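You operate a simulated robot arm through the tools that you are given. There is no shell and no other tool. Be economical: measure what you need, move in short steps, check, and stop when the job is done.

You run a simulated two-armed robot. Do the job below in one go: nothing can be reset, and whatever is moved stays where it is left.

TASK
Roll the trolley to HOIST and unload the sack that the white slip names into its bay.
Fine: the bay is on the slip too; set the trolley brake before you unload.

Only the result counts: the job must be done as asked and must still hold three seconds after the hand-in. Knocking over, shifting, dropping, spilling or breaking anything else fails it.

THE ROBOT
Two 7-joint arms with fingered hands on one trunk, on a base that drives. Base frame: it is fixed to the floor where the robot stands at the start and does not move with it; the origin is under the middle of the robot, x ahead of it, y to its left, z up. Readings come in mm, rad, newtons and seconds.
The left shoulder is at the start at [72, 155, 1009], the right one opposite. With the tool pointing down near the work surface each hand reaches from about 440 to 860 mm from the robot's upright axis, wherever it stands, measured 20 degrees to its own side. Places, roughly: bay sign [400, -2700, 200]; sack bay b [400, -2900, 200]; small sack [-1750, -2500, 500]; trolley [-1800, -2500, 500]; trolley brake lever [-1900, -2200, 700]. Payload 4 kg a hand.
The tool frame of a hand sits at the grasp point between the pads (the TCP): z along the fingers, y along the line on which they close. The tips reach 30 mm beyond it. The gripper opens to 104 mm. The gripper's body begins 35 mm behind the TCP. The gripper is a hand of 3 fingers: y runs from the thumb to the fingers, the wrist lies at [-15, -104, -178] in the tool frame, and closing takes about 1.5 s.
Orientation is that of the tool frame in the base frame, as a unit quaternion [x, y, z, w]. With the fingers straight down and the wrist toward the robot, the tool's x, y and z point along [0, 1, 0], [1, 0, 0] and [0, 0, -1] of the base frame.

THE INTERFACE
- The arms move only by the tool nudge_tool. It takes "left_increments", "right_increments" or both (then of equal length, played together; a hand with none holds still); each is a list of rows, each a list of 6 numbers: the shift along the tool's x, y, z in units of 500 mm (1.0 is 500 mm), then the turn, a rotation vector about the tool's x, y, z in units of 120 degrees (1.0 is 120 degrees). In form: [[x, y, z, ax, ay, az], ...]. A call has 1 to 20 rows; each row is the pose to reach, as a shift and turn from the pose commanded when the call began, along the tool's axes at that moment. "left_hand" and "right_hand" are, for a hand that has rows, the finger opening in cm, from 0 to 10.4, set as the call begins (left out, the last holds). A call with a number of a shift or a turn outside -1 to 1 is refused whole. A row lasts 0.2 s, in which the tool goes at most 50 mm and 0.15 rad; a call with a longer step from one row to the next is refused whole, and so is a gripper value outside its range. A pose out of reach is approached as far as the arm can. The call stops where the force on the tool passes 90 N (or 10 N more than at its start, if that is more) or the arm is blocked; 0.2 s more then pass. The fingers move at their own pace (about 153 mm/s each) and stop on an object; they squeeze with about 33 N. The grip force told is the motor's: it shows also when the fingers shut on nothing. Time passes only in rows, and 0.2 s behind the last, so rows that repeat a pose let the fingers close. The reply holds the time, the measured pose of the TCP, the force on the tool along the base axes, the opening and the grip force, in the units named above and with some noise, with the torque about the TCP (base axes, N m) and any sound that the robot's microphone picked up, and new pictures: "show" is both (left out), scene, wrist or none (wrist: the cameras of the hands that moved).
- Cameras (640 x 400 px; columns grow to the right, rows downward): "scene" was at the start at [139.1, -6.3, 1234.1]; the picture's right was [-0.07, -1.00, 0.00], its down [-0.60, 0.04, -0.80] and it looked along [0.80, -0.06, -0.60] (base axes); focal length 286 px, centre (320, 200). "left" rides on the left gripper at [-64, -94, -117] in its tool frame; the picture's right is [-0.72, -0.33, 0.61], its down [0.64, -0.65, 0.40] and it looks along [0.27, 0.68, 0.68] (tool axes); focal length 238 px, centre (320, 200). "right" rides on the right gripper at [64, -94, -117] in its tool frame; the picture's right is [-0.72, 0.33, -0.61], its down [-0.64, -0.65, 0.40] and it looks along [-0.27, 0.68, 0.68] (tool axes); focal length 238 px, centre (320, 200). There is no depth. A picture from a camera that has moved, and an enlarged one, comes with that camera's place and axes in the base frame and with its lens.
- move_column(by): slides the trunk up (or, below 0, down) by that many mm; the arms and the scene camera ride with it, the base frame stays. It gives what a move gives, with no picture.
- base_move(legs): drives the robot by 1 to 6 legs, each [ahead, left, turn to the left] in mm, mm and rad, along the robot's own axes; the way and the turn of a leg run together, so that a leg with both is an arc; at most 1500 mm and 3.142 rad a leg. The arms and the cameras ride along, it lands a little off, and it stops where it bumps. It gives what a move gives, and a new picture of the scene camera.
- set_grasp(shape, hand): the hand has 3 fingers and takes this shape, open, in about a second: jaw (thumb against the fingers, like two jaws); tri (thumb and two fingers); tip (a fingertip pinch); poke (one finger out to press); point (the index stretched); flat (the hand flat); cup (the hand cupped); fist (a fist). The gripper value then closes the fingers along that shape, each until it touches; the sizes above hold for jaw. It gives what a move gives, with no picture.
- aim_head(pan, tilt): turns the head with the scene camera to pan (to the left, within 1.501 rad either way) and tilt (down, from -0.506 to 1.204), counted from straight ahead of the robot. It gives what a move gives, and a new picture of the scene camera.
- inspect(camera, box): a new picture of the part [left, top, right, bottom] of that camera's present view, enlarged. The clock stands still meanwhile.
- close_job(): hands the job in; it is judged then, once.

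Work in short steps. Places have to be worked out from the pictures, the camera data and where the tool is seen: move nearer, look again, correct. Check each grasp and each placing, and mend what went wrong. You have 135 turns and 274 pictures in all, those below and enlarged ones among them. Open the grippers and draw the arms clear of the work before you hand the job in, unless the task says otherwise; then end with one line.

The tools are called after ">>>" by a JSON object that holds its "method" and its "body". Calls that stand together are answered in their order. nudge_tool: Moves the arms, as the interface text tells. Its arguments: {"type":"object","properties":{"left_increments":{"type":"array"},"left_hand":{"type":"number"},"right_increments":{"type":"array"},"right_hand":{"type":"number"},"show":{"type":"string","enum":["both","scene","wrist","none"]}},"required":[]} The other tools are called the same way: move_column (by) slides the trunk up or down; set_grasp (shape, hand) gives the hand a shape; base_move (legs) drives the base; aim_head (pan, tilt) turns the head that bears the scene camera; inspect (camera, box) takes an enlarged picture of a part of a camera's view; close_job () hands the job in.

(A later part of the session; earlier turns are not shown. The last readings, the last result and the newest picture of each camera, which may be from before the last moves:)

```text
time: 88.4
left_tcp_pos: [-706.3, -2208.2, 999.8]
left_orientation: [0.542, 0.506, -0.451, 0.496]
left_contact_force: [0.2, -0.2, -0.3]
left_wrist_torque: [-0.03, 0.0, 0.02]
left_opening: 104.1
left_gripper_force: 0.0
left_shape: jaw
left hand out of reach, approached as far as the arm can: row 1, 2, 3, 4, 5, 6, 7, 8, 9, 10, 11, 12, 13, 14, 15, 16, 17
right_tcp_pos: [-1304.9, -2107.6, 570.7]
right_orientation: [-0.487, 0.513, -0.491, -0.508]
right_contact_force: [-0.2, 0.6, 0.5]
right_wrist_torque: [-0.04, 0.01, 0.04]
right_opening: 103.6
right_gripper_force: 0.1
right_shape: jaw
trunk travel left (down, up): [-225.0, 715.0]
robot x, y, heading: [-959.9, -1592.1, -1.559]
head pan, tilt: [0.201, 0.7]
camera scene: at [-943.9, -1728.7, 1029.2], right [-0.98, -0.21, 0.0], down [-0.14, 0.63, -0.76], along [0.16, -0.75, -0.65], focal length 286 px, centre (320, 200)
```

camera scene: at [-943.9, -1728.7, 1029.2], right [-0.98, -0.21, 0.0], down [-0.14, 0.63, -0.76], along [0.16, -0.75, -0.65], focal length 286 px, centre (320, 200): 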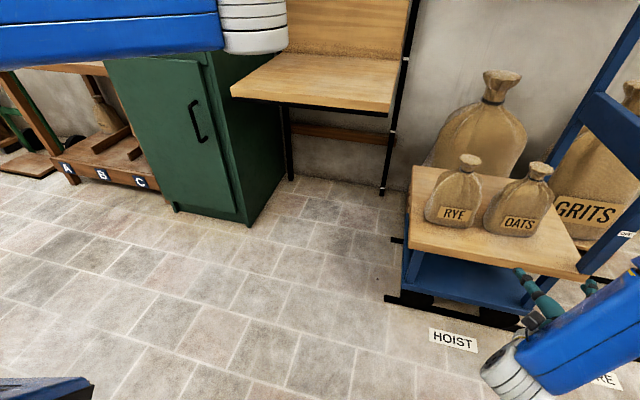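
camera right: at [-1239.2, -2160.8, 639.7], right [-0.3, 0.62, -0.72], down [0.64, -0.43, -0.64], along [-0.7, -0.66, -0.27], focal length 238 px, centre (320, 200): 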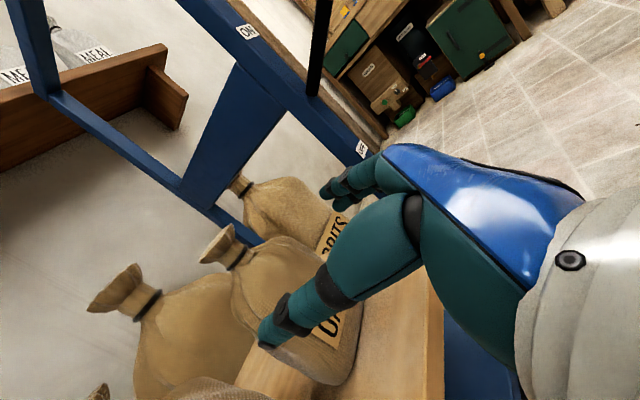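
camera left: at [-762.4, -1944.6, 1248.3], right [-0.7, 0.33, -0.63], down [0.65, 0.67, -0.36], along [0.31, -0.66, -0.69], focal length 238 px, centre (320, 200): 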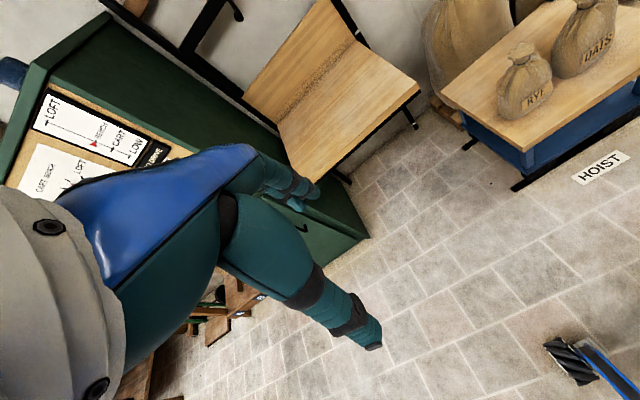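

The left arm is still on a poor branch. I undo the pitch while lowering to z≈760, then retry from a more extended pose.

>>> {"method": "nudge_tool", "body": {"left_increments": [[0.04, 0, 0, 0, 0.0625, 0], [0.08, 0, 0, 0, 0.125, 0], [0.12, 0, 0, 0, 0.1875, 0], [0.16, 0, 0, 0, 0.25, 0], [0.2, 0, 0, 0, 0.3125, 0], [0.24, 0, 0, 0, 0.375, 0], [0.28, 0, 0, 0, 0.4375, 0], [0.32, 0, 0, 0, 0.5, 0], [0.36, 0, 0, 0, 0.5625, 0], [0.4, 0, 0, 0, 0.625, 0], [0.44, 0, 0, 0, 0.6875, 0], [0.48, 0, 0, 0, 0.75, 0], [0.48, 0, 0, 0, 0.75, 0]], "show": "none"}}

>>> {"method": "nudge_tool", "body": {"left_increments": [[0, 0, 0, 0, 0, 0.0625], [0, 0, 0, 0, 0, 0.125], [0, 0, 0, 0, 0, 0.1875], [0, 0, 0, 0, 0, 0.25], [0, 0, 0, 0, 0, 0.3125], [0, 0, 0, 0, 0, 0.375], [0, 0, 0, 0, 0, 0.4375], [0, 0, 0, 0, 0, 0.5], [0, 0, 0, 0, 0, 0.5625], [0, 0, 0, 0, 0, 0.625], [0, 0, 0, 0, 0, 0.6875], [0, 0, 0, 0, 0, 0.75], [0, 0, 0, 0, 0, 0.75]], "show": "scene"}}

```text
time: 91.2
left_tcp_pos: [-622.1, -2099.6, 765.0]
left_orientation: [0.702, 0.709, 0.065, -0.008]
left_contact_force: [-0.2, -0.3, 0.7]
left_wrist_torque: [-0.01, -0.04, -0.02]
left_opening: 104.1
left_gripper_force: 0.0
left_shape: jaw
left hand out of reach, approached as far as the arm can: row 1, 2, 3, 4, 5, 6, 7, 8, 9, 10, 11, 12, 13
right_tcp_pos: [-1303.7, -2108.5, 571.1]
right_orientation: [-0.486, 0.514, -0.491, -0.508]
right_contact_force: [0.1, 0.7, 0.0]
right_wrist_torque: [0.02, -0.02, -0.02]
right_opening: 104.0
right_gripper_force: 0.0
right_shape: jaw
trunk travel left (down, up): [-225.0, 715.0]
robot x, y, heading: [-961.6, -1593.9, -1.558]
head pan, tilt: [0.201, 0.7]
```

```text
time: 94.0
left_tcp_pos: [-620.0, -2097.1, 769.7]
left_orientation: [0.998, 0.003, 0.04, -0.051]
left_contact_force: [0.2, 0.8, 0.2]
left_wrist_torque: [0.01, 0.02, -0.02]
left_opening: 103.7
left_gripper_force: 0.1
left_shape: jaw
right_tcp_pos: [-1304.0, -2108.6, 571.0]
right_orientation: [-0.487, 0.513, -0.491, -0.508]
right_contact_force: [-0.9, 0.0, -0.4]
right_wrist_torque: [0.01, 0.04, -0.05]
right_opening: 103.9
right_gripper_force: 0.1
right_shape: jaw
trunk travel left (down, up): [-225.0, 715.0]
robot x, y, heading: [-960.1, -1595.0, -1.556]
head pan, tilt: [0.201, 0.7]
camera scene: at [-943.4, -1728.2, 1029.3], right [-0.98, -0.21, 0.0], down [-0.14, 0.63, -0.76], along [0.16, -0.75, -0.65], focal length 286 px, centre (320, 200)
```

scene: 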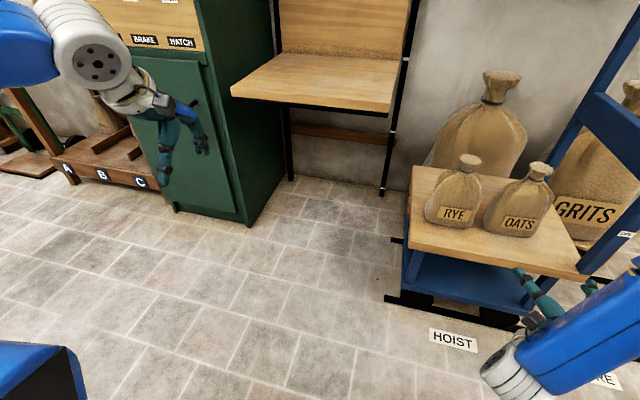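

I extend the left hand to about 640 mm ahead and yaw −90° again from there.

>>> {"method": "nudge_tool", "body": {"left_increments": [[-0.03, 0.08, 0, 0, 0, 0], [-0.06, 0.16, 0, 0, 0, 0], [-0.09, 0.24, 0, 0, 0, 0], [-0.12, 0.3, 0, 0, 0, 0], [-0.12, 0.3, 0, 0, 0, -0.0625], [-0.12, 0.3, 0, 0, 0, -0.125], [-0.12, 0.3, 0, 0, 0, -0.1875], [-0.12, 0.3, 0, 0, 0, -0.25], [-0.12, 0.3, 0, 0, 0, -0.3125], [-0.12, 0.3, 0, 0, 0, -0.375], [-0.12, 0.3, 0, 0, 0, -0.4375], [-0.12, 0.3, 0, 0, 0, -0.5], [-0.12, 0.3, 0, 0, 0, -0.5625], [-0.12, 0.3, 0, 0, 0, -0.625], [-0.12, 0.3, 0, 0, 0, -0.6875], [-0.12, 0.3, 0, 0, 0, -0.75], [-0.12, 0.3, 0, 0, 0, -0.75]], "show": "scene"}}

```text
time: 97.6
left_tcp_pos: [-597.3, -2116.9, 763.9]
left_orientation: [0.702, 0.709, 0.064, -0.007]
left_contact_force: [-1.1, -0.3, -0.9]
left_wrist_torque: [0.04, -0.03, 0.01]
left_opening: 103.8
left_gripper_force: 0.0
left_shape: jaw
left hand out of reach, approached as far as the arm can: row 4, 5, 6, 7, 8, 9, 10, 11, 12, 13, 14, 15, 16, 17
right_tcp_pos: [-1304.5, -2109.4, 571.3]
right_orientation: [-0.487, 0.513, -0.491, -0.508]
right_contact_force: [0.8, 0.6, 0.6]
right_wrist_torque: [-0.03, 0.03, -0.02]
right_opening: 103.6
right_gripper_force: 0.0
right_shape: jaw
trunk travel left (down, up): [-225.0, 715.0]
robot x, y, heading: [-960.7, -1594.5, -1.555]
head pan, tilt: [0.201, 0.7]
camera scene: at [-943.7, -1728.6, 1029.2], right [-0.98, -0.21, 0.0], down [-0.14, 0.63, -0.76], along [0.16, -0.75, -0.65], focal length 286 px, centre (320, 200)
```

scene: 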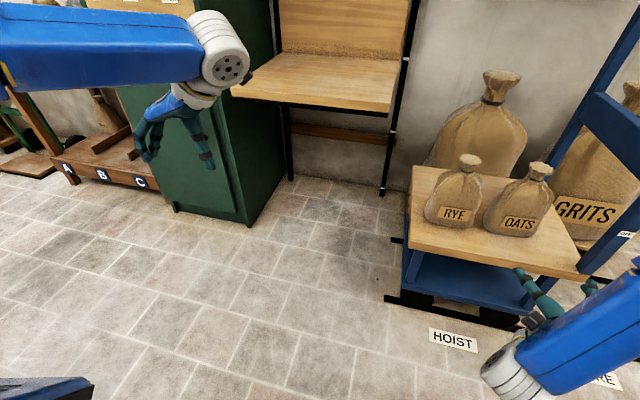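

The left arm won't unwind cheaply; I go back to the right arm with an easier posture: robot turned ~20° right, hand pitched 30° downward, elbow higher. First I raise the trunk and re-pose the right hand.

>>> {"method": "move_column", "body": {"by": 200}}

>>> {"method": "nudge_tool", "body": {"right_increments": [[0, -0.035, 0, 0, -0.031, 0], [0, -0.07, 0, 0, -0.062, 0], [0, -0.105, 0, 0, -0.094, 0], [0, -0.14, 0, 0, -0.125, 0], [0, -0.175, 0.01, 0, -0.156, 0], [0, -0.21, 0.02, 0, -0.187, 0], [0, -0.245, 0.03, 0, -0.22, 0], [0, -0.28, 0.04, 0, -0.25, 0], [0, -0.28, 0.04, 0, -0.25, 0]], "show": "none"}}

```text
time: 99.7
left_tcp_pos: [-596.2, -2117.9, 964.0]
left_orientation: [0.703, 0.709, 0.064, -0.008]
left_contact_force: [-0.2, -0.8, 0.0]
left_wrist_torque: [0.0, 0.0, 0.03]
left_opening: 103.9
left_gripper_force: 0.0
left_shape: jaw
right_tcp_pos: [-1302.8, -2108.8, 769.9]
right_orientation: [-0.487, 0.513, -0.491, -0.508]
right_contact_force: [0.2, -0.5, -0.2]
right_wrist_torque: [-0.05, -0.01, -0.01]
right_opening: 103.4
right_gripper_force: 0.0
right_shape: jaw
trunk travel left (down, up): [-425.0, 515.0]
robot x, y, heading: [-963.5, -1595.6, -1.558]
head pan, tilt: [0.201, 0.7]
```

```text
time: 101.7
left_tcp_pos: [-595.9, -2117.5, 964.7]
left_orientation: [0.703, 0.708, 0.064, -0.007]
left_contact_force: [0.8, -0.5, -0.5]
left_wrist_torque: [-0.01, -0.02, 0.0]
left_opening: 104.0
left_gripper_force: 0.0
left_shape: jaw
right_tcp_pos: [-1164.7, -2135.3, 772.6]
right_orientation: [-0.598, 0.627, -0.348, -0.359]
right_contact_force: [0.7, -0.3, -0.5]
right_wrist_torque: [0.04, -0.01, 0.02]
right_opening: 103.8
right_gripper_force: 0.1
right_shape: jaw
trunk travel left (down, up): [-425.0, 515.0]
robot x, y, heading: [-962.8, -1594.5, -1.56]
head pan, tilt: [0.201, 0.7]
```

Pose reached. I drive to about (-892, -1878) with heading -1.92.

>>> {"method": "base_move", "body": {"legs": [[0, 70, -0.36], [266, 97, 0]]}}

>>> {"method": "aim_head", "body": {"pan": -0.1, "tilt": 0.8}}

```text
time: 104.8
left_tcp_pos: [-734.2, -2506.9, 965.3]
left_orientation: [0.818, 0.571, 0.065, 0.006]
left_contact_force: [0.9, 0.4, -0.1]
left_wrist_torque: [-0.03, 0.04, -0.01]
left_opening: 103.8
left_gripper_force: 0.0
left_shape: jaw
right_tcp_pos: [-1273.4, -2325.7, 771.6]
right_orientation: [-0.476, 0.723, -0.28, -0.415]
right_contact_force: [0.7, -0.4, -0.3]
right_wrist_torque: [-0.02, -0.01, 0.01]
right_opening: 104.0
right_gripper_force: 0.1
right_shape: jaw
trunk travel left (down, up): [-425.0, 515.0]
robot x, y, heading: [-892.9, -1890.9, -1.916]
head pan, tilt: [0.201, 0.7]
camera scene: at [-924.6, -2023.6, 1229.3], right [-0.99, 0.15, 0.0], down [0.1, 0.64, -0.76], along [-0.11, -0.76, -0.65], focal length 286 px, centre (320, 200)
```

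scene: 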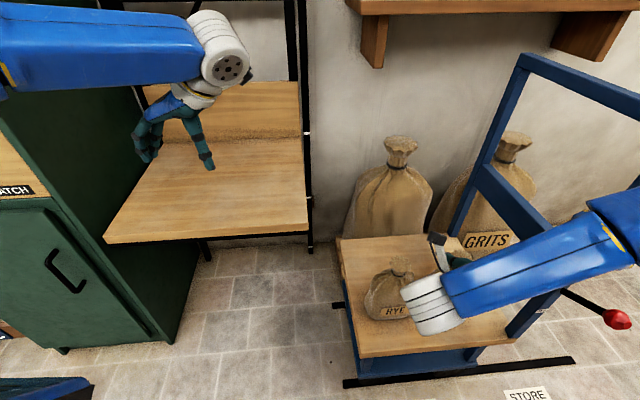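

```text
time: 105.6
left_tcp_pos: [-733.3, -2508.5, 965.4]
left_orientation: [0.819, 0.57, 0.063, 0.004]
left_contact_force: [-0.3, -0.1, -0.2]
left_wrist_torque: [-0.01, 0.01, 0.0]
left_opening: 103.9
left_gripper_force: 0.1
left_shape: jaw
right_tcp_pos: [-1271.0, -2324.9, 772.9]
right_orientation: [-0.476, 0.723, -0.28, -0.415]
right_contact_force: [0.2, 0.2, 0.0]
right_wrist_torque: [-0.03, 0.02, -0.01]
right_opening: 104.0
right_gripper_force: 0.1
right_shape: jaw
trunk travel left (down, up): [-425.0, 515.0]
robot x, y, heading: [-892.0, -1889.2, -1.917]
head pan, tilt: [-0.099, 0.799]
camera scene: at [-945.2, -2013.3, 1221.0], right [-0.9, 0.43, 0.0], down [0.31, 0.65, -0.7], along [-0.3, -0.63, -0.72], focal length 286 px, centre (320, 200)
```

scene: 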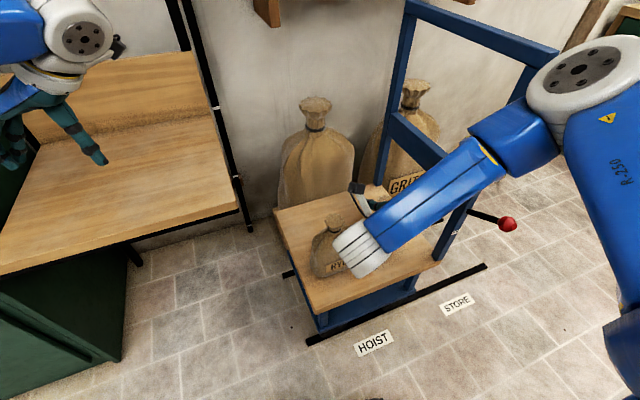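

Good posture, elbow clear of the frame. I move to a pre-grasp about 110 mm short of the OATS neck along the pointing direction.

>>> {"method": "nudge_tool", "body": {"right_increments": [[-0.03, 0.013, 0.04, 0, 0, 0], [-0.061, 0.026, 0.08, 0, 0, 0], [-0.092, 0.04, 0.12, 0, 0, 0], [-0.123, 0.053, 0.16, 0, 0, 0], [-0.153, 0.066, 0.2, 0, 0, 0], [-0.184, 0.079, 0.241, 0, 0, 0], [-0.184, 0.079, 0.241, 0, 0, 0]]}}

```text
time: 107.2
left_tcp_pos: [-732.7, -2509.6, 964.9]
left_orientation: [0.819, 0.571, 0.062, 0.004]
left_contact_force: [-0.6, -0.2, 0.0]
left_wrist_torque: [-0.01, -0.03, 0.0]
left_opening: 104.0
left_gripper_force: 0.1
left_shape: jaw
right_tcp_pos: [-1329.1, -2362.4, 633.6]
right_orientation: [-0.476, 0.723, -0.28, -0.415]
right_contact_force: [-0.4, 0.0, 0.8]
right_wrist_torque: [-0.01, -0.02, 0.0]
right_opening: 103.7
right_gripper_force: 0.0
right_shape: jaw
trunk travel left (down, up): [-425.0, 515.0]
robot x, y, heading: [-889.4, -1889.0, -1.913]
head pan, tilt: [-0.099, 0.799]
camera scene: at [-944.9, -2013.2, 1221.0], right [-0.9, 0.43, 0.0], down [0.31, 0.65, -0.7], along [-0.3, -0.63, -0.72], focal length 286 px, centre (320, 200)
camera right: at [-1216.6, -2337.0, 748.4], right [0.05, 0.95, -0.32], down [0.6, -0.29, -0.75], along [-0.8, -0.15, -0.58], focal length 238 px, centre (320, 200)
```

scene: 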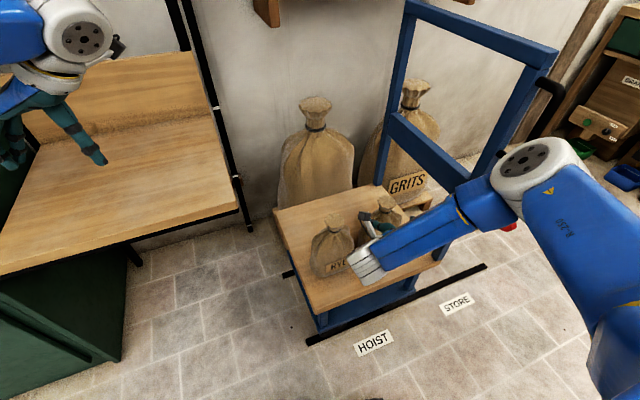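
right: 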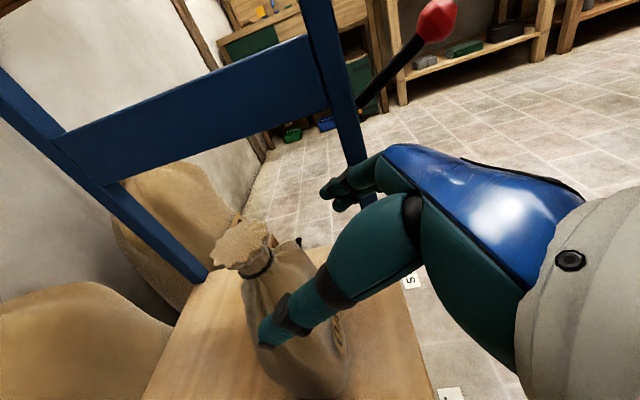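

The wrist camera confirms the neck at (-1370, -2452, 578). I advance 100 mm along the tool so the neck sits just beyond the TCP.

>>> {"method": "nudge_tool", "body": {"right_increments": [[0, 0.002, 0.04, 0, 0, 0], [0, 0.004, 0.08, 0, 0, 0], [0, 0.006, 0.12, 0, 0, 0], [0, 0.006, 0.16, 0, 0, 0], [0, 0.006, 0.18, 0, 0, 0], [0, 0.006, 0.2, 0, 0, 0], [0, 0.006, 0.2, 0, 0, 0]]}}

```text
time: 108.8
left_tcp_pos: [-733.3, -2508.1, 964.9]
left_orientation: [0.819, 0.571, 0.063, 0.005]
left_contact_force: [0.4, -0.3, 0.2]
left_wrist_torque: [-0.01, -0.01, -0.01]
left_opening: 103.8
left_gripper_force: 0.0
left_shape: jaw
right_tcp_pos: [-1366.6, -2444.4, 583.6]
right_orientation: [-0.476, 0.723, -0.279, -0.415]
right_contact_force: [0.0, -0.7, -0.6]
right_wrist_torque: [0.0, -0.02, 0.05]
right_opening: 103.9
right_gripper_force: 0.1
right_shape: jaw
trunk travel left (down, up): [-425.0, 515.0]
robot x, y, heading: [-889.8, -1889.3, -1.919]
head pan, tilt: [-0.099, 0.799]
camera scene: at [-945.0, -2013.5, 1221.0], right [-0.9, 0.43, 0.0], down [0.31, 0.65, -0.7], along [-0.3, -0.63, -0.72], focal length 286 px, centre (320, 200)
camera right: at [-1253.5, -2417.0, 698.6], right [0.05, 0.95, -0.32], down [0.6, -0.29, -0.75], along [-0.8, -0.15, -0.58], focal length 238 px, centre (320, 200)
```

scene: 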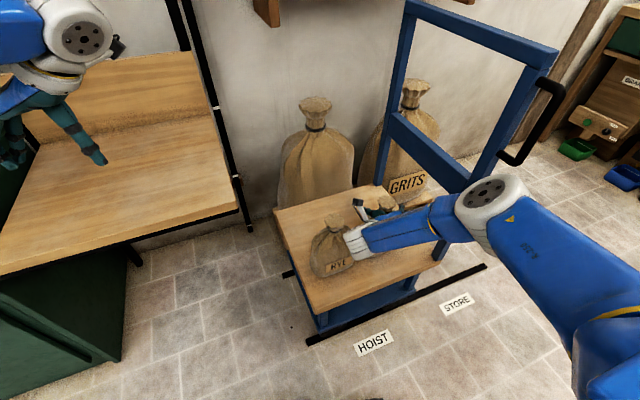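
right: 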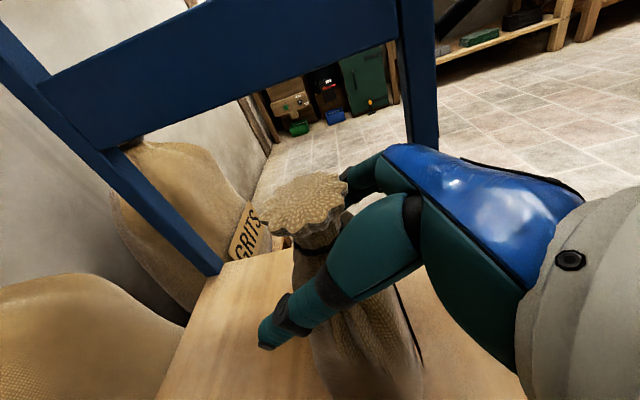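

The neck lies right between thumb and fingers. I close.

>>> {"method": "nudge_tool", "body": {"right_increments": [[0, 0, 0, 0, 0, 0], [0, 0, 0, 0, 0, 0], [0, 0, 0, 0, 0, 0], [0, 0, 0, 0, 0, 0], [0, 0, 0, 0, 0, 0], [0, 0, 0, 0, 0, 0], [0, 0, 0, 0, 0, 0]], "right_hand": 0, "show": "wrist"}}

```text
time: 110.4
left_tcp_pos: [-731.7, -2509.2, 964.5]
left_orientation: [0.818, 0.571, 0.064, 0.003]
left_contact_force: [0.3, 0.2, 1.2]
left_wrist_torque: [0.06, -0.01, 0.02]
left_opening: 104.3
left_gripper_force: 0.1
left_shape: jaw
right_tcp_pos: [-1366.5, -2444.0, 584.2]
right_orientation: [-0.476, 0.724, -0.279, -0.415]
right_contact_force: [0.3, -3.7, 1.9]
right_wrist_torque: [-0.11, -0.03, 0.25]
right_opening: 89.0
right_gripper_force: 32.5
right_shape: jaw
trunk travel left (down, up): [-425.0, 515.0]
robot x, y, heading: [-891.6, -1890.3, -1.912]
head pan, tilt: [-0.099, 0.799]
camera right: at [-1253.2, -2417.3, 699.0], right [0.05, 0.95, -0.32], down [0.6, -0.29, -0.75], along [-0.8, -0.15, -0.58], focal length 238 px, centre (320, 200)
```

right: 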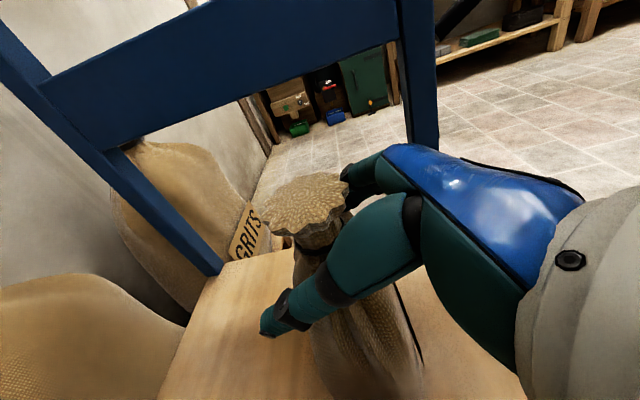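

The opening is 89 mm: the tips touch the sack's shoulder, not the neck. I open, rise 20 mm, and close again.

>>> {"method": "nudge_tool", "body": {"right_increments": [[0, 0, 0, 0, 0, 0], [0, 0, 0, 0, 0, 0], [0.018, 0, -0.01, 0, 0, 0], [0.036, 0, -0.018, 0, 0, 0], [0.036, 0, -0.018, 0, 0, 0]], "right_hand": 10.4, "show": "none"}}

>>> {"method": "nudge_tool", "body": {"right_increments": [[0, 0, 0, 0, 0, 0], [0, 0, 0, 0, 0, 0], [0, 0, 0, 0, 0, 0], [0, 0, 0, 0, 0, 0], [0, 0, 0, 0, 0, 0], [0, 0, 0, 0, 0, 0], [0, 0, 0, 0, 0, 0]], "right_hand": 0, "show": "wrist"}}

```text
time: 111.6
left_tcp_pos: [-733.2, -2508.9, 965.2]
left_orientation: [0.818, 0.571, 0.063, 0.005]
left_contact_force: [0.5, 0.4, 0.5]
left_wrist_torque: [0.0, 0.0, 0.0]
left_opening: 104.0
left_gripper_force: 0.1
left_shape: jaw
right_tcp_pos: [-1367.0, -2443.4, 604.0]
right_orientation: [-0.476, 0.724, -0.28, -0.414]
right_contact_force: [0.6, 0.2, -0.2]
right_wrist_torque: [0.03, 0.02, 0.04]
right_opening: 103.7
right_gripper_force: 0.0
right_shape: jaw
trunk travel left (down, up): [-425.0, 515.0]
robot x, y, heading: [-891.4, -1888.4, -1.917]
head pan, tilt: [-0.099, 0.799]
```

```text
time: 113.2
left_tcp_pos: [-734.0, -2508.6, 964.8]
left_orientation: [0.818, 0.571, 0.064, 0.005]
left_contact_force: [0.2, 0.2, -0.2]
left_wrist_torque: [0.01, 0.01, 0.01]
left_opening: 103.9
left_gripper_force: 0.0
left_shape: jaw
right_tcp_pos: [-1366.5, -2444.5, 603.7]
right_orientation: [-0.476, 0.723, -0.28, -0.415]
right_contact_force: [-1.8, -2.2, 0.7]
right_wrist_torque: [-0.11, 0.17, -0.09]
right_opening: 39.2
right_gripper_force: 33.0
right_shape: jaw
trunk travel left (down, up): [-425.0, 515.0]
robot x, y, heading: [-891.4, -1893.9, -1.922]
head pan, tilt: [-0.099, 0.799]
camera right: at [-1254.3, -2417.0, 718.3], right [0.05, 0.95, -0.32], down [0.6, -0.29, -0.75], along [-0.8, -0.15, -0.58], focal length 238 px, centre (320, 200)
```

right: 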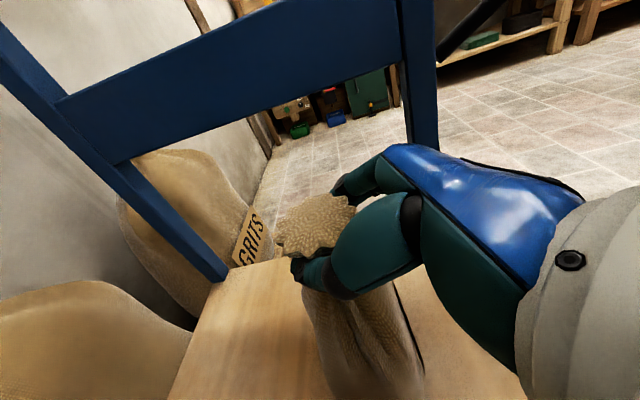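

Now the neck is held (39 mm, 33 N) under the flare. I lift 60 mm straight up and check.

>>> {"method": "nudge_tool", "body": {"right_increments": [[0.017, 0, -0.01, 0, 0, 0], [0.035, 0, -0.02, 0, 0, 0], [0.052, 0, -0.03, 0, 0, 0], [0.07, -0.001, -0.04, 0, 0, 0], [0.087, -0.001, -0.05, 0, 0, 0], [0.104, -0.001, -0.06, 0, 0, 0], [0.104, -0.001, -0.06, 0, 0, 0]]}}

```text
time: 114.8
left_tcp_pos: [-735.9, -2508.8, 963.6]
left_orientation: [0.819, 0.57, 0.064, 0.004]
left_contact_force: [-0.3, -0.2, -0.2]
left_wrist_torque: [-0.01, -0.01, -0.01]
left_opening: 104.1
left_gripper_force: 0.0
left_shape: jaw
right_tcp_pos: [-1366.2, -2446.8, 661.8]
right_orientation: [-0.477, 0.724, -0.279, -0.413]
right_contact_force: [0.2, -0.1, -10.9]
right_wrist_torque: [-0.08, -0.04, 0.03]
right_opening: 38.9
right_gripper_force: 33.1
right_shape: jaw
trunk travel left (down, up): [-425.0, 515.0]
robot x, y, heading: [-896.3, -1889.7, -1.917]
head pan, tilt: [-0.099, 0.799]
camera scene: at [-947.0, -2015.6, 1220.6], right [-0.9, 0.43, 0.0], down [0.31, 0.65, -0.69], along [-0.3, -0.63, -0.72], focal length 286 px, centre (320, 200)
camera right: at [-1253.7, -2420.0, 776.6], right [0.05, 0.95, -0.32], down [0.6, -0.28, -0.75], along [-0.8, -0.15, -0.58], focal length 238 px, centre (320, 200)
```

scene: 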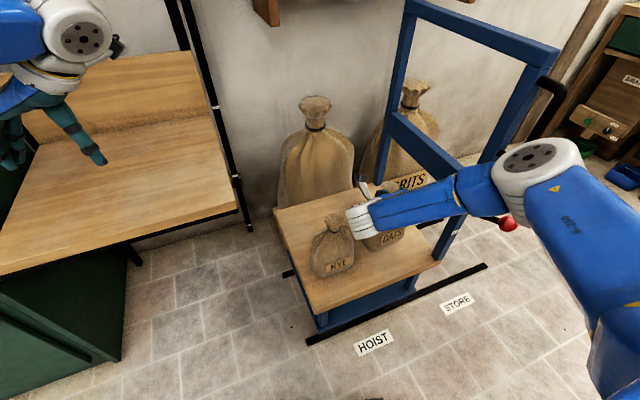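
right: 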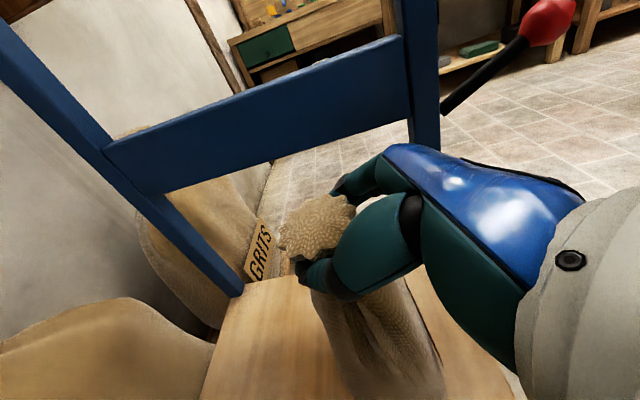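

The sack is in the air (11 N). I raise the trunk by 160 mm to clear RYE, then back away.

>>> {"method": "move_column", "body": {"by": 160}}

>>> {"method": "base_move", "body": {"legs": [[-330, 0, 0]]}}

```text
time: 116.7
left_tcp_pos: [-735.2, -2508.9, 1124.5]
left_orientation: [0.818, 0.571, 0.065, 0.004]
left_contact_force: [-0.3, 0.0, 0.3]
left_wrist_torque: [0.0, 0.01, -0.02]
left_opening: 103.8
left_gripper_force: 0.1
left_shape: jaw
right_tcp_pos: [-1366.1, -2446.2, 821.6]
right_orientation: [-0.475, 0.724, -0.28, -0.414]
right_contact_force: [-0.9, -0.5, -11.5]
right_wrist_torque: [-0.1, -0.02, 0.01]
right_opening: 38.7
right_gripper_force: 33.1
right_shape: jaw
trunk travel left (down, up): [-585.0, 355.0]
robot x, y, heading: [-893.2, -1887.0, -1.915]
head pan, tilt: [-0.099, 0.799]
```

```text
time: 118.8
left_tcp_pos: [-628.0, -2208.3, 1123.2]
left_orientation: [0.818, 0.571, 0.066, 0.004]
left_contact_force: [-0.4, -0.4, 0.3]
left_wrist_torque: [-0.02, -0.01, -0.04]
left_opening: 104.1
left_gripper_force: 0.1
left_shape: jaw
right_tcp_pos: [-1258.9, -2141.4, 819.7]
right_orientation: [-0.474, 0.725, -0.278, -0.414]
right_contact_force: [0.3, -0.8, -10.8]
right_wrist_torque: [-0.14, 0.0, -0.02]
right_opening: 38.9
right_gripper_force: 33.2
right_shape: jaw
trunk travel left (down, up): [-585.0, 355.0]
robot x, y, heading: [-782.3, -1588.5, -1.926]
head pan, tilt: [-0.099, 0.799]
camera scene: at [-837.9, -1714.3, 1380.3], right [-0.9, 0.44, 0.0], down [0.31, 0.65, -0.69], along [-0.3, -0.62, -0.72], focal length 286 px, centre (320, 200)
```

scene: 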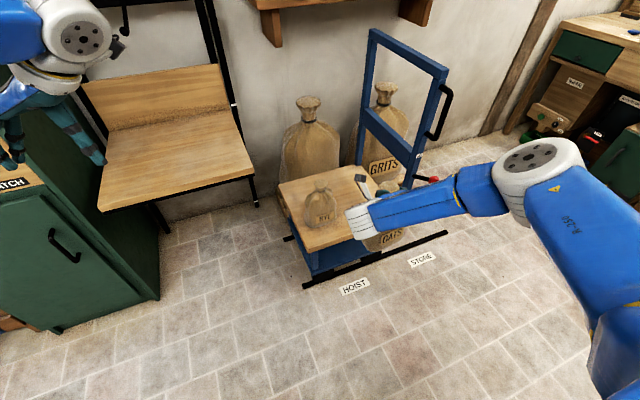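

Sack OATS is clear; RYE and the trolley are untouched. I turn to face the wall and drive left to x≈650, in front of the bays.

>>> {"method": "base_move", "body": {"legs": [[0, 0, 0.355], [0, 1430, 0]]}}

>>> {"method": "aim_head", "body": {"pan": -0.25, "tilt": 0.75}}

```text
time: 127.1
left_tcp_pos: [1013.2, -2111.0, 1126.4]
left_orientation: [0.707, 0.705, 0.064, -0.005]
left_contact_force: [-0.5, -0.3, -0.2]
left_wrist_torque: [-0.01, 0.0, 0.01]
left_opening: 104.1
left_gripper_force: 0.0
left_shape: jaw
right_tcp_pos: [397.3, -2268.6, 823.7]
right_orientation: [-0.593, 0.631, -0.348, -0.36]
right_contact_force: [-0.5, 0.2, -12.7]
right_wrist_torque: [-0.13, -0.1, 0.03]
right_opening: 38.3
right_gripper_force: 33.0
right_shape: jaw
trunk travel left (down, up): [-585.0, 355.0]
robot x, y, heading: [655.4, -1583.6, -1.568]
head pan, tilt: [-0.099, 0.799]
camera scene: at [644.8, -1721.8, 1380.6], right [-1.0, 0.1, 0.0], down [0.07, 0.72, -0.69], along [-0.07, -0.69, -0.72], focal length 286 px, centre (320, 200)
```

scene: 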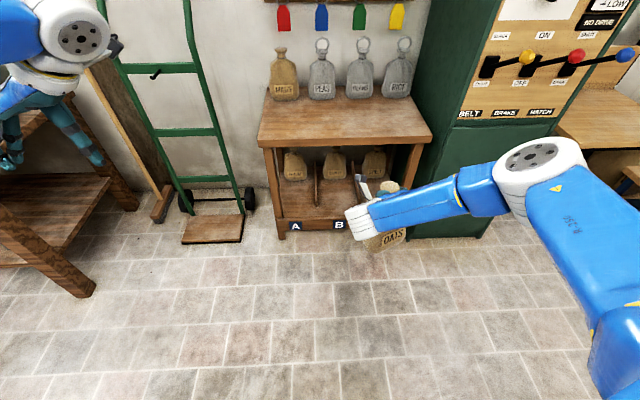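

```text
time: 127.8
left_tcp_pos: [1015.2, -2107.8, 1127.2]
left_orientation: [0.707, 0.704, 0.062, -0.005]
left_contact_force: [0.1, 0.0, 0.0]
left_wrist_torque: [0.02, 0.04, 0.03]
left_opening: 103.8
left_gripper_force: 0.0
left_shape: jaw
right_tcp_pos: [399.0, -2265.0, 823.2]
right_orientation: [-0.594, 0.63, -0.347, -0.361]
right_contact_force: [-0.8, 0.7, -11.9]
right_wrist_torque: [-0.09, -0.02, 0.0]
right_opening: 38.1
right_gripper_force: 33.4
right_shape: jaw
trunk travel left (down, up): [-585.0, 355.0]
robot x, y, heading: [658.1, -1585.2, -1.576]
head pan, tilt: [-0.25, 0.75]
camera scene: at [633.9, -1722.1, 1384.5], right [-0.97, 0.25, 0.0], down [0.17, 0.66, -0.73], along [-0.18, -0.71, -0.69], focal length 286 px, centre (320, 200)
```

scene: 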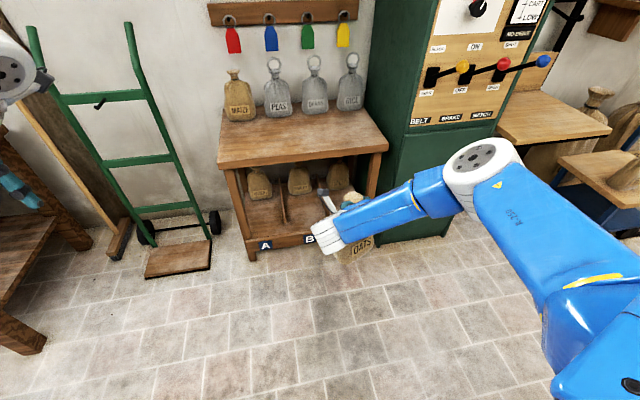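

The bay geometry: B label at (445, -2680, 175), shelf z≈205, upper board ≈ z 690, BARLEY at the back (front ≈ y -2985), dividers near x 330/550. I'll place OATS at about (443, -2810). First I raise the left hand so it stays clear when the trunk goes down, and zoom on the bay.

>>> {"method": "nudge_tool", "body": {"left_increments": [[0.02, 0, -0.06, 0, 0, 0], [0.04, 0, -0.12, 0, 0, 0], [0.06, 0, -0.18, 0, 0, 0], [0.08, 0, -0.24, 0, 0, 0], [0.1, 0, -0.3, 0, 0, 0], [0.12, 0, -0.36, 0, 0, 0], [0.14, 0, -0.42, 0, 0, 0], [0.16, 0, -0.48, 0, 0, 0], [0.18, 0, -0.54, 0, 0, 0], [0.2, 0, -0.6, 0, 0, 0], [0.2, 0, -0.6, 0, 0, 0]], "show": "none"}}

>>> {"method": "inspect", "body": {"camera": "scene", "box": [205, 40, 405, 270]}}

```text
time: 130.2
left_tcp_pos: [1052.9, -2014.7, 1335.5]
left_orientation: [0.708, 0.704, 0.06, -0.005]
left_contact_force: [0.0, 0.2, 0.3]
left_wrist_torque: [0.0, -0.01, -0.02]
left_opening: 104.0
left_gripper_force: 0.1
left_shape: jaw
left hand out of reach, approached as far as the arm can: row 5, 6, 7, 8, 9, 10, 11
right_tcp_pos: [400.5, -2264.4, 825.3]
right_orientation: [-0.594, 0.63, -0.348, -0.36]
right_contact_force: [-0.2, 0.7, -10.8]
right_wrist_torque: [-0.14, -0.09, 0.01]
right_opening: 38.1
right_gripper_force: 32.6
right_shape: jaw
trunk travel left (down, up): [-585.0, 355.0]
robot x, y, heading: [653.3, -1581.3, -1.57]
head pan, tilt: [-0.25, 0.75]
```

```text
1.74 times, centred on (305, 155) of scene
camera zoom: at [634.3, -1721.4, 1384.6], right [-0.97, 0.25, 0.0], down [0.17, 0.66, -0.73], along [-0.18, -0.71, -0.69], focal length 497 px, centre (346, 278)
```

zoom: 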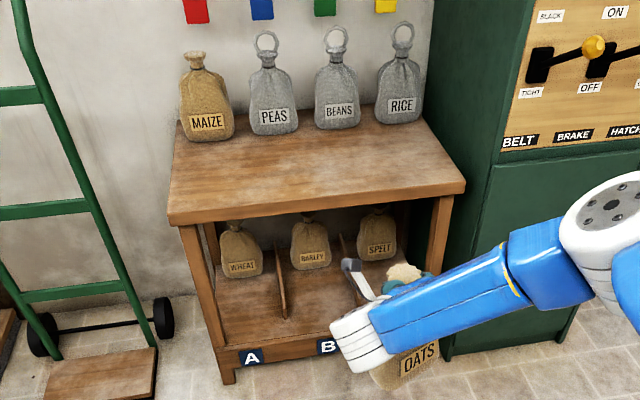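

Opening is about 205→690 mm high. I lower the trunk 385 mm (sack bottom ≈ 255) and shift 45 mm left to line up with bay B.

>>> {"method": "move_column", "body": {"by": -385}}

>>> {"method": "base_move", "body": {"legs": [[250, 45, 0]]}}

>>> {"method": "aim_head", "body": {"pan": -0.2, "tilt": 0.5}}

```text
time: 133.9
left_tcp_pos: [1053.2, -2013.0, 950.3]
left_orientation: [0.707, 0.704, 0.061, -0.004]
left_contact_force: [0.0, 0.1, -0.9]
left_wrist_torque: [0.01, 0.0, 0.01]
left_opening: 104.1
left_gripper_force: 0.0
left_shape: jaw
right_tcp_pos: [398.8, -2265.3, 440.2]
right_orientation: [-0.593, 0.631, -0.348, -0.36]
right_contact_force: [0.8, -0.2, -11.7]
right_wrist_torque: [-0.09, -0.07, -0.01]
right_opening: 38.1
right_gripper_force: 33.4
right_shape: jaw
trunk travel left (down, up): [-200.0, 740.0]
robot x, y, heading: [654.8, -1584.2, -1.569]
head pan, tilt: [-0.25, 0.75]
```

```text
time: 135.7
left_tcp_pos: [1099.5, -2261.1, 949.9]
left_orientation: [0.706, 0.706, 0.062, -0.004]
left_contact_force: [1.3, -0.6, -0.4]
left_wrist_torque: [-0.02, 0.0, 0.05]
left_opening: 104.1
left_gripper_force: 0.1
left_shape: jaw
right_tcp_pos: [448.2, -2514.7, 437.7]
right_orientation: [-0.595, 0.63, -0.349, -0.358]
right_contact_force: [0.4, -0.7, -10.8]
right_wrist_torque: [-0.15, -0.11, -0.01]
right_opening: 38.1
right_gripper_force: 32.7
right_shape: jaw
trunk travel left (down, up): [-200.0, 740.0]
robot x, y, heading: [703.5, -1835.3, -1.565]
head pan, tilt: [-0.25, 0.75]
camera scene: at [680.0, -1969.2, 999.5], right [-0.97, 0.24, 0.0], down [0.17, 0.67, -0.73], along [-0.18, -0.71, -0.69], focal length 286 px, centre (320, 200)
```

scene: 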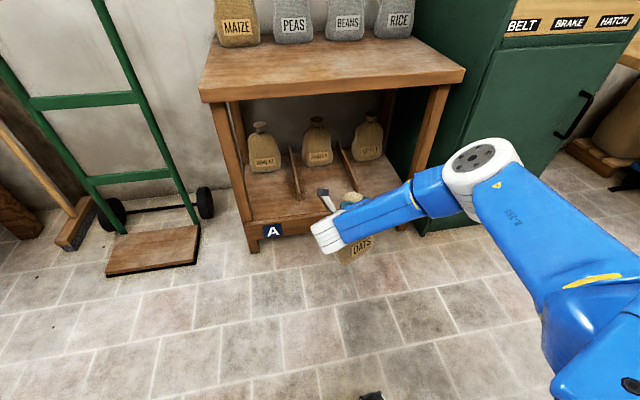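

```text
time: 136.5
left_tcp_pos: [1100.8, -2257.8, 950.6]
left_orientation: [0.705, 0.706, 0.06, -0.003]
left_contact_force: [-0.6, 0.2, 0.4]
left_wrist_torque: [0.0, -0.01, 0.0]
left_opening: 103.8
left_gripper_force: 0.0
left_shape: jaw
right_tcp_pos: [448.5, -2513.6, 440.3]
right_orientation: [-0.595, 0.628, -0.349, -0.36]
right_contact_force: [-0.1, 0.5, -11.5]
right_wrist_torque: [-0.13, -0.03, 0.0]
right_opening: 38.3
right_gripper_force: 33.4
right_shape: jaw
trunk travel left (down, up): [-200.0, 740.0]
robot x, y, heading: [696.2, -1835.9, -1.564]
head pan, tilt: [-0.201, 0.499]
camera scene: at [682.9, -1977.2, 1021.5], right [-0.98, 0.19, 0.0], down [0.09, 0.47, -0.88], along [-0.17, -0.86, -0.48], focal length 286 px, centre (320, 200)
```

scene: 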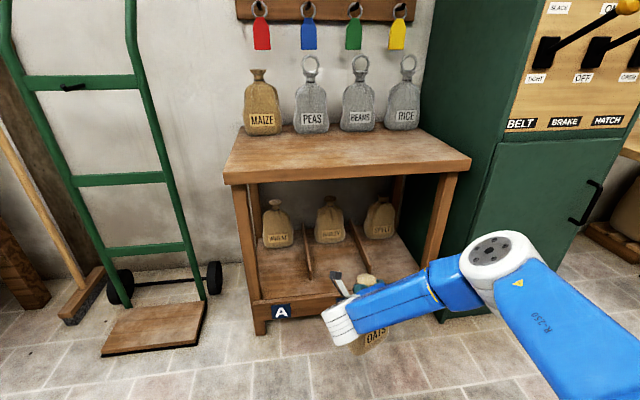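

Aligned with bay B (TCP x≈448). Board edge is at y≈-2686, z≈690; the elbow should stay in front of it. I drive ahead 200 mm and check.

>>> {"method": "base_move", "body": {"legs": [[200, 0, 0]]}}

>>> {"method": "inspect", "body": {"camera": "right", "box": [0, 0, 640, 400]}}

```text
time: 138.1
left_tcp_pos: [1103.9, -2459.4, 951.4]
left_orientation: [0.705, 0.707, 0.06, -0.004]
left_contact_force: [0.3, -0.4, 0.3]
left_wrist_torque: [0.02, 0.01, -0.01]
left_opening: 104.0
left_gripper_force: 0.0
left_shape: jaw
right_tcp_pos: [452.9, -2716.0, 438.7]
right_orientation: [-0.597, 0.627, -0.35, -0.358]
right_contact_force: [0.0, -0.5, -11.4]
right_wrist_torque: [-0.18, -0.07, -0.02]
right_opening: 38.3
right_gripper_force: 33.1
right_shape: jaw
trunk travel left (down, up): [-200.0, 740.0]
robot x, y, heading: [705.2, -2034.8, -1.557]
head pan, tilt: [-0.201, 0.499]
camera scene: at [685.1, -2180.0, 1021.4], right [-0.98, 0.19, 0.0], down [0.09, 0.47, -0.88], along [-0.17, -0.86, -0.48], focal length 286 px, centre (320, 200)
```

scene: 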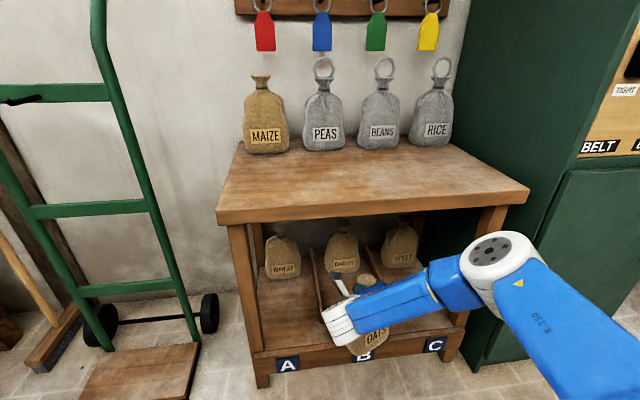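

```text
1.00 times, centred on (320, 200) of right (not enlarged: the box is as wide or as high as the picture)
camera zoom: at [549.1, -2651.9, 554.2], right [-0.28, 0.9, -0.32], down [0.66, -0.06, -0.75], along [-0.7, -0.42, -0.58], focal length 238 px, centre (320, 200)
```

zoom: 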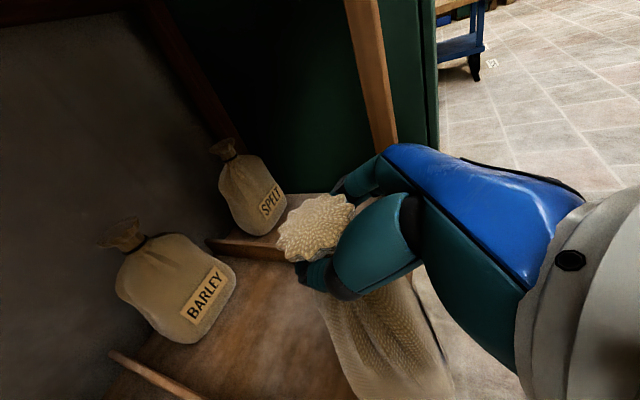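

Clear so far; the sack is over the shelf's front. I advance 80 mm more with a slight correction to the right.

>>> {"method": "base_move", "body": {"legs": [[80, -8, -0.01]]}}

```text
time: 139.1
left_tcp_pos: [1094.9, -2540.4, 950.7]
left_orientation: [0.707, 0.704, 0.06, -0.005]
left_contact_force: [-0.1, 0.4, 0.0]
left_wrist_torque: [0.05, -0.04, 0.04]
left_opening: 104.1
left_gripper_force: 0.0
left_shape: jaw
right_tcp_pos: [440.9, -2792.2, 440.6]
right_orientation: [-0.593, 0.629, -0.349, -0.361]
right_contact_force: [0.5, 0.4, -11.8]
right_wrist_torque: [-0.22, -0.13, -0.02]
right_opening: 38.0
right_gripper_force: 32.8
right_shape: jaw
trunk travel left (down, up): [-200.0, 740.0]
robot x, y, heading: [695.9, -2114.9, -1.568]
head pan, tilt: [-0.201, 0.499]
camera scene: at [677.6, -2259.3, 1021.4], right [-0.98, 0.2, 0.0], down [0.09, 0.47, -0.88], along [-0.17, -0.86, -0.48], focal length 286 px, centre (320, 200)
```

scene: 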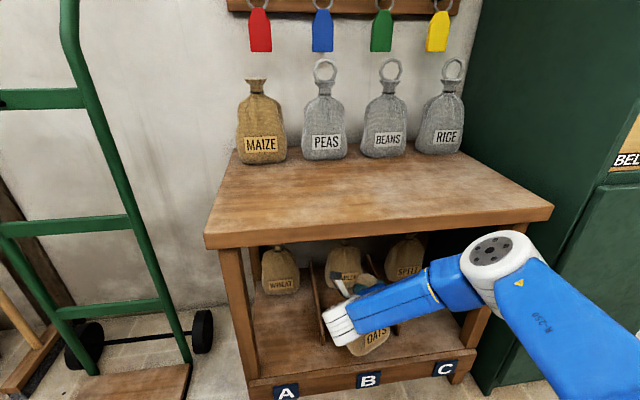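

TCP is at (441, -2792, 441); sack bottom ≈ 257. I lower 40 mm.

>>> {"method": "nudge_tool", "body": {"right_increments": [[-0.017, 0, 0.01, 0, 0, 0], [-0.035, 0, 0.02, 0, 0, 0], [-0.052, 0, 0.03, 0, 0, 0], [-0.069, 0, 0.04, 0, 0, 0], [-0.069, 0, 0.04, 0, 0, 0]], "show": "wrist"}}

```text
time: 140.3
left_tcp_pos: [1094.9, -2537.1, 952.6]
left_orientation: [0.707, 0.705, 0.058, -0.002]
left_contact_force: [0.3, 0.2, -0.1]
left_wrist_torque: [0.0, -0.01, 0.0]
left_opening: 104.0
left_gripper_force: 0.1
left_shape: jaw
right_tcp_pos: [442.3, -2792.6, 405.8]
right_orientation: [-0.593, 0.628, -0.351, -0.363]
right_contact_force: [2.4, 3.0, 1.0]
right_wrist_torque: [-0.17, 0.21, -0.07]
right_opening: 37.6
right_gripper_force: 33.1
right_shape: jaw
trunk travel left (down, up): [-200.0, 740.0]
robot x, y, heading: [696.7, -2112.8, -1.567]
head pan, tilt: [-0.201, 0.499]
camera right: at [538.3, -2727.5, 520.2], right [-0.28, 0.9, -0.33], down [0.66, -0.07, -0.75], along [-0.7, -0.42, -0.57], focal length 238 px, centre (320, 200)
```

right: 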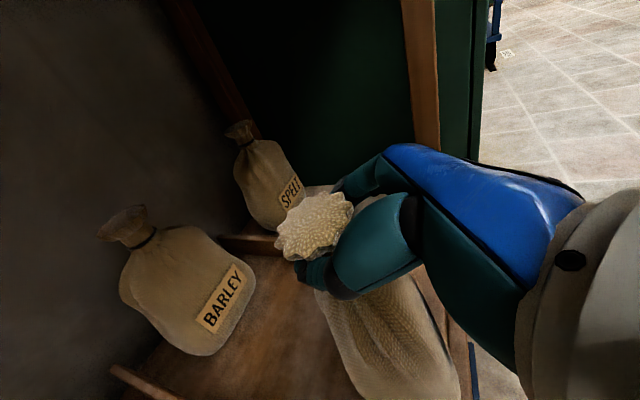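

The weight has gone off the hand (z force ≈ 0): the sack stands on the shelf. I open the hand.

>>> {"method": "nudge_tool", "body": {"right_increments": [[0, 0, 0, 0, 0, 0], [0, 0, 0, 0, 0, 0], [0, 0, 0, 0, 0, 0], [0, 0, 0, 0, 0, 0], [0, 0, 0, 0, 0, 0]], "right_hand": 10.4, "show": "wrist"}}

```text
time: 141.5
left_tcp_pos: [1094.4, -2535.6, 952.5]
left_orientation: [0.707, 0.705, 0.058, -0.003]
left_contact_force: [0.2, 0.1, 0.2]
left_wrist_torque: [0.0, 0.02, -0.01]
left_opening: 104.2
left_gripper_force: 0.1
left_shape: jaw
right_tcp_pos: [441.6, -2791.9, 403.9]
right_orientation: [-0.593, 0.629, -0.35, -0.362]
right_contact_force: [-1.1, 0.0, 1.5]
right_wrist_torque: [0.01, 0.04, 0.04]
right_opening: 103.7
right_gripper_force: 0.1
right_shape: jaw
trunk travel left (down, up): [-200.0, 740.0]
robot x, y, heading: [694.3, -2111.8, -1.563]
head pan, tilt: [-0.201, 0.499]
camera right: at [537.4, -2727.3, 519.0], right [-0.28, 0.9, -0.33], down [0.66, -0.07, -0.75], along [-0.7, -0.42, -0.58], focal length 238 px, centre (320, 200)
```

right: 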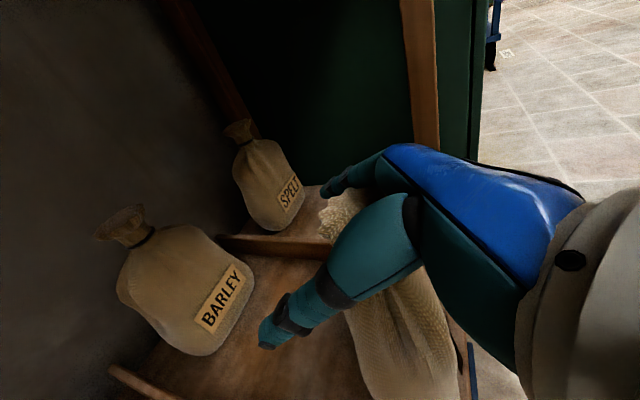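

The fingers are open; the knot shifted slightly. I check the sack's stance before withdrawing.

>>> {"method": "inspect", "body": {"camera": "scene", "box": [230, 230, 490, 400]}}

>>> {"method": "inspect", "body": {"camera": "right", "box": [220, 130, 500, 400]}}

```text
2.35 times, centred on (360, 315) of scene
camera zoom: at [677.4, -2256.0, 1022.0], right [-0.98, 0.2, 0.0], down [0.09, 0.47, -0.88], along [-0.17, -0.86, -0.48], focal length 673 px, centre (226, -71)
```

zoom: 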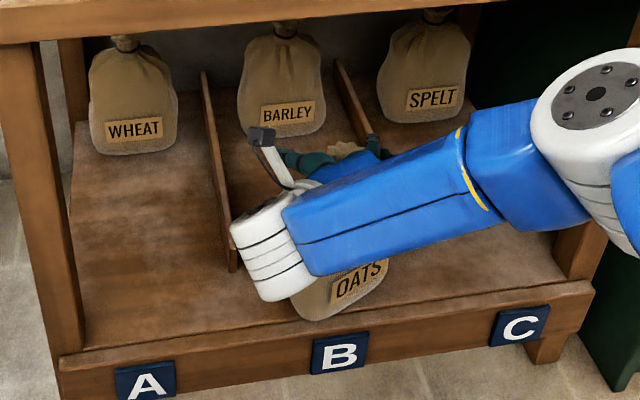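

```text
1.48 times, centred on (360, 265) of right
camera zoom: at [537.4, -2727.3, 519.0], right [-0.28, 0.9, -0.33], down [0.66, -0.07, -0.75], along [-0.7, -0.42, -0.58], focal length 353 px, centre (261, 104)
```

zoom: 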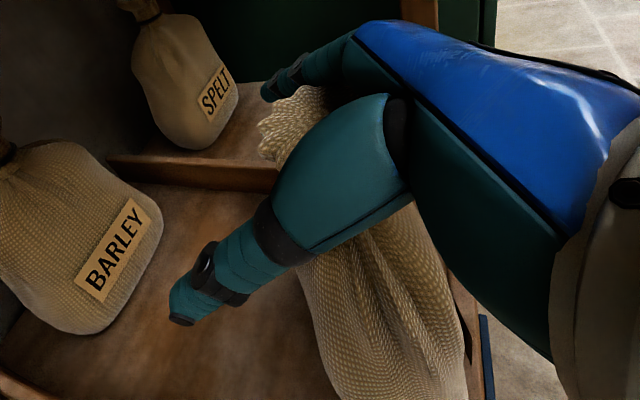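

The sack stands roughly upright inside bay B, centred between the open fingers. I withdraw slowly along the tool axis.

>>> {"method": "nudge_tool", "body": {"right_increments": [[-0.01, 0, -0.02, 0, 0, 0], [-0.02, 0, -0.04, 0, 0, 0], [-0.03, 0, -0.06, 0, 0, 0], [-0.03, 0, -0.09, 0, 0, 0], [-0.03, 0, -0.12, 0, 0, 0], [-0.03, 0, -0.16, 0, 0, 0], [-0.03, 0, -0.2, 0, 0, 0], [-0.03, 0, -0.24, 0, 0, 0]]}}

```text
time: 143.3
left_tcp_pos: [1094.6, -2535.9, 952.3]
left_orientation: [0.707, 0.705, 0.058, -0.002]
left_contact_force: [-0.1, 0.6, -1.0]
left_wrist_torque: [0.03, 0.03, 0.03]
left_opening: 104.1
left_gripper_force: 0.1
left_shape: jaw
right_tcp_pos: [448.8, -2680.1, 450.7]
right_orientation: [-0.593, 0.628, -0.35, -0.363]
right_contact_force: [1.3, 0.3, 0.0]
right_wrist_torque: [0.0, -0.02, -0.01]
right_opening: 103.7
right_gripper_force: 0.2
right_shape: jaw
trunk travel left (down, up): [-200.0, 740.0]
robot x, y, heading: [693.8, -2116.6, -1.568]
head pan, tilt: [-0.201, 0.499]
camera scene: at [677.5, -2255.8, 1022.0], right [-0.98, 0.2, 0.0], down [0.09, 0.47, -0.88], along [-0.17, -0.86, -0.48], focal length 286 px, centre (320, 200)
camera right: at [545.0, -2615.1, 565.0], right [-0.28, 0.9, -0.33], down [0.66, -0.07, -0.75], along [-0.7, -0.42, -0.58], focal length 238 px, centre (320, 200)
```

scene: 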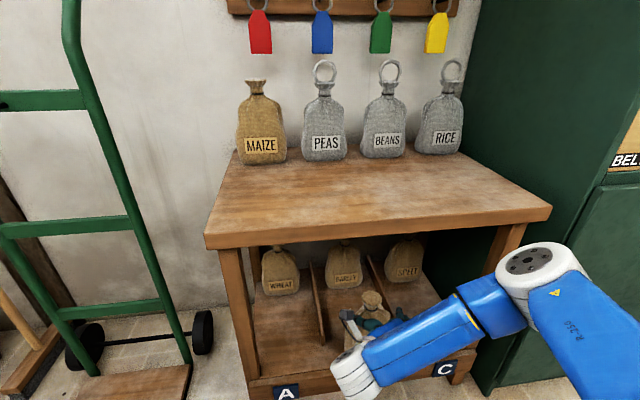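
right: 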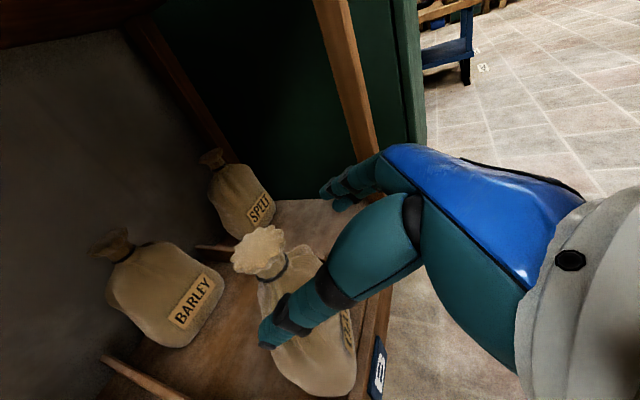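

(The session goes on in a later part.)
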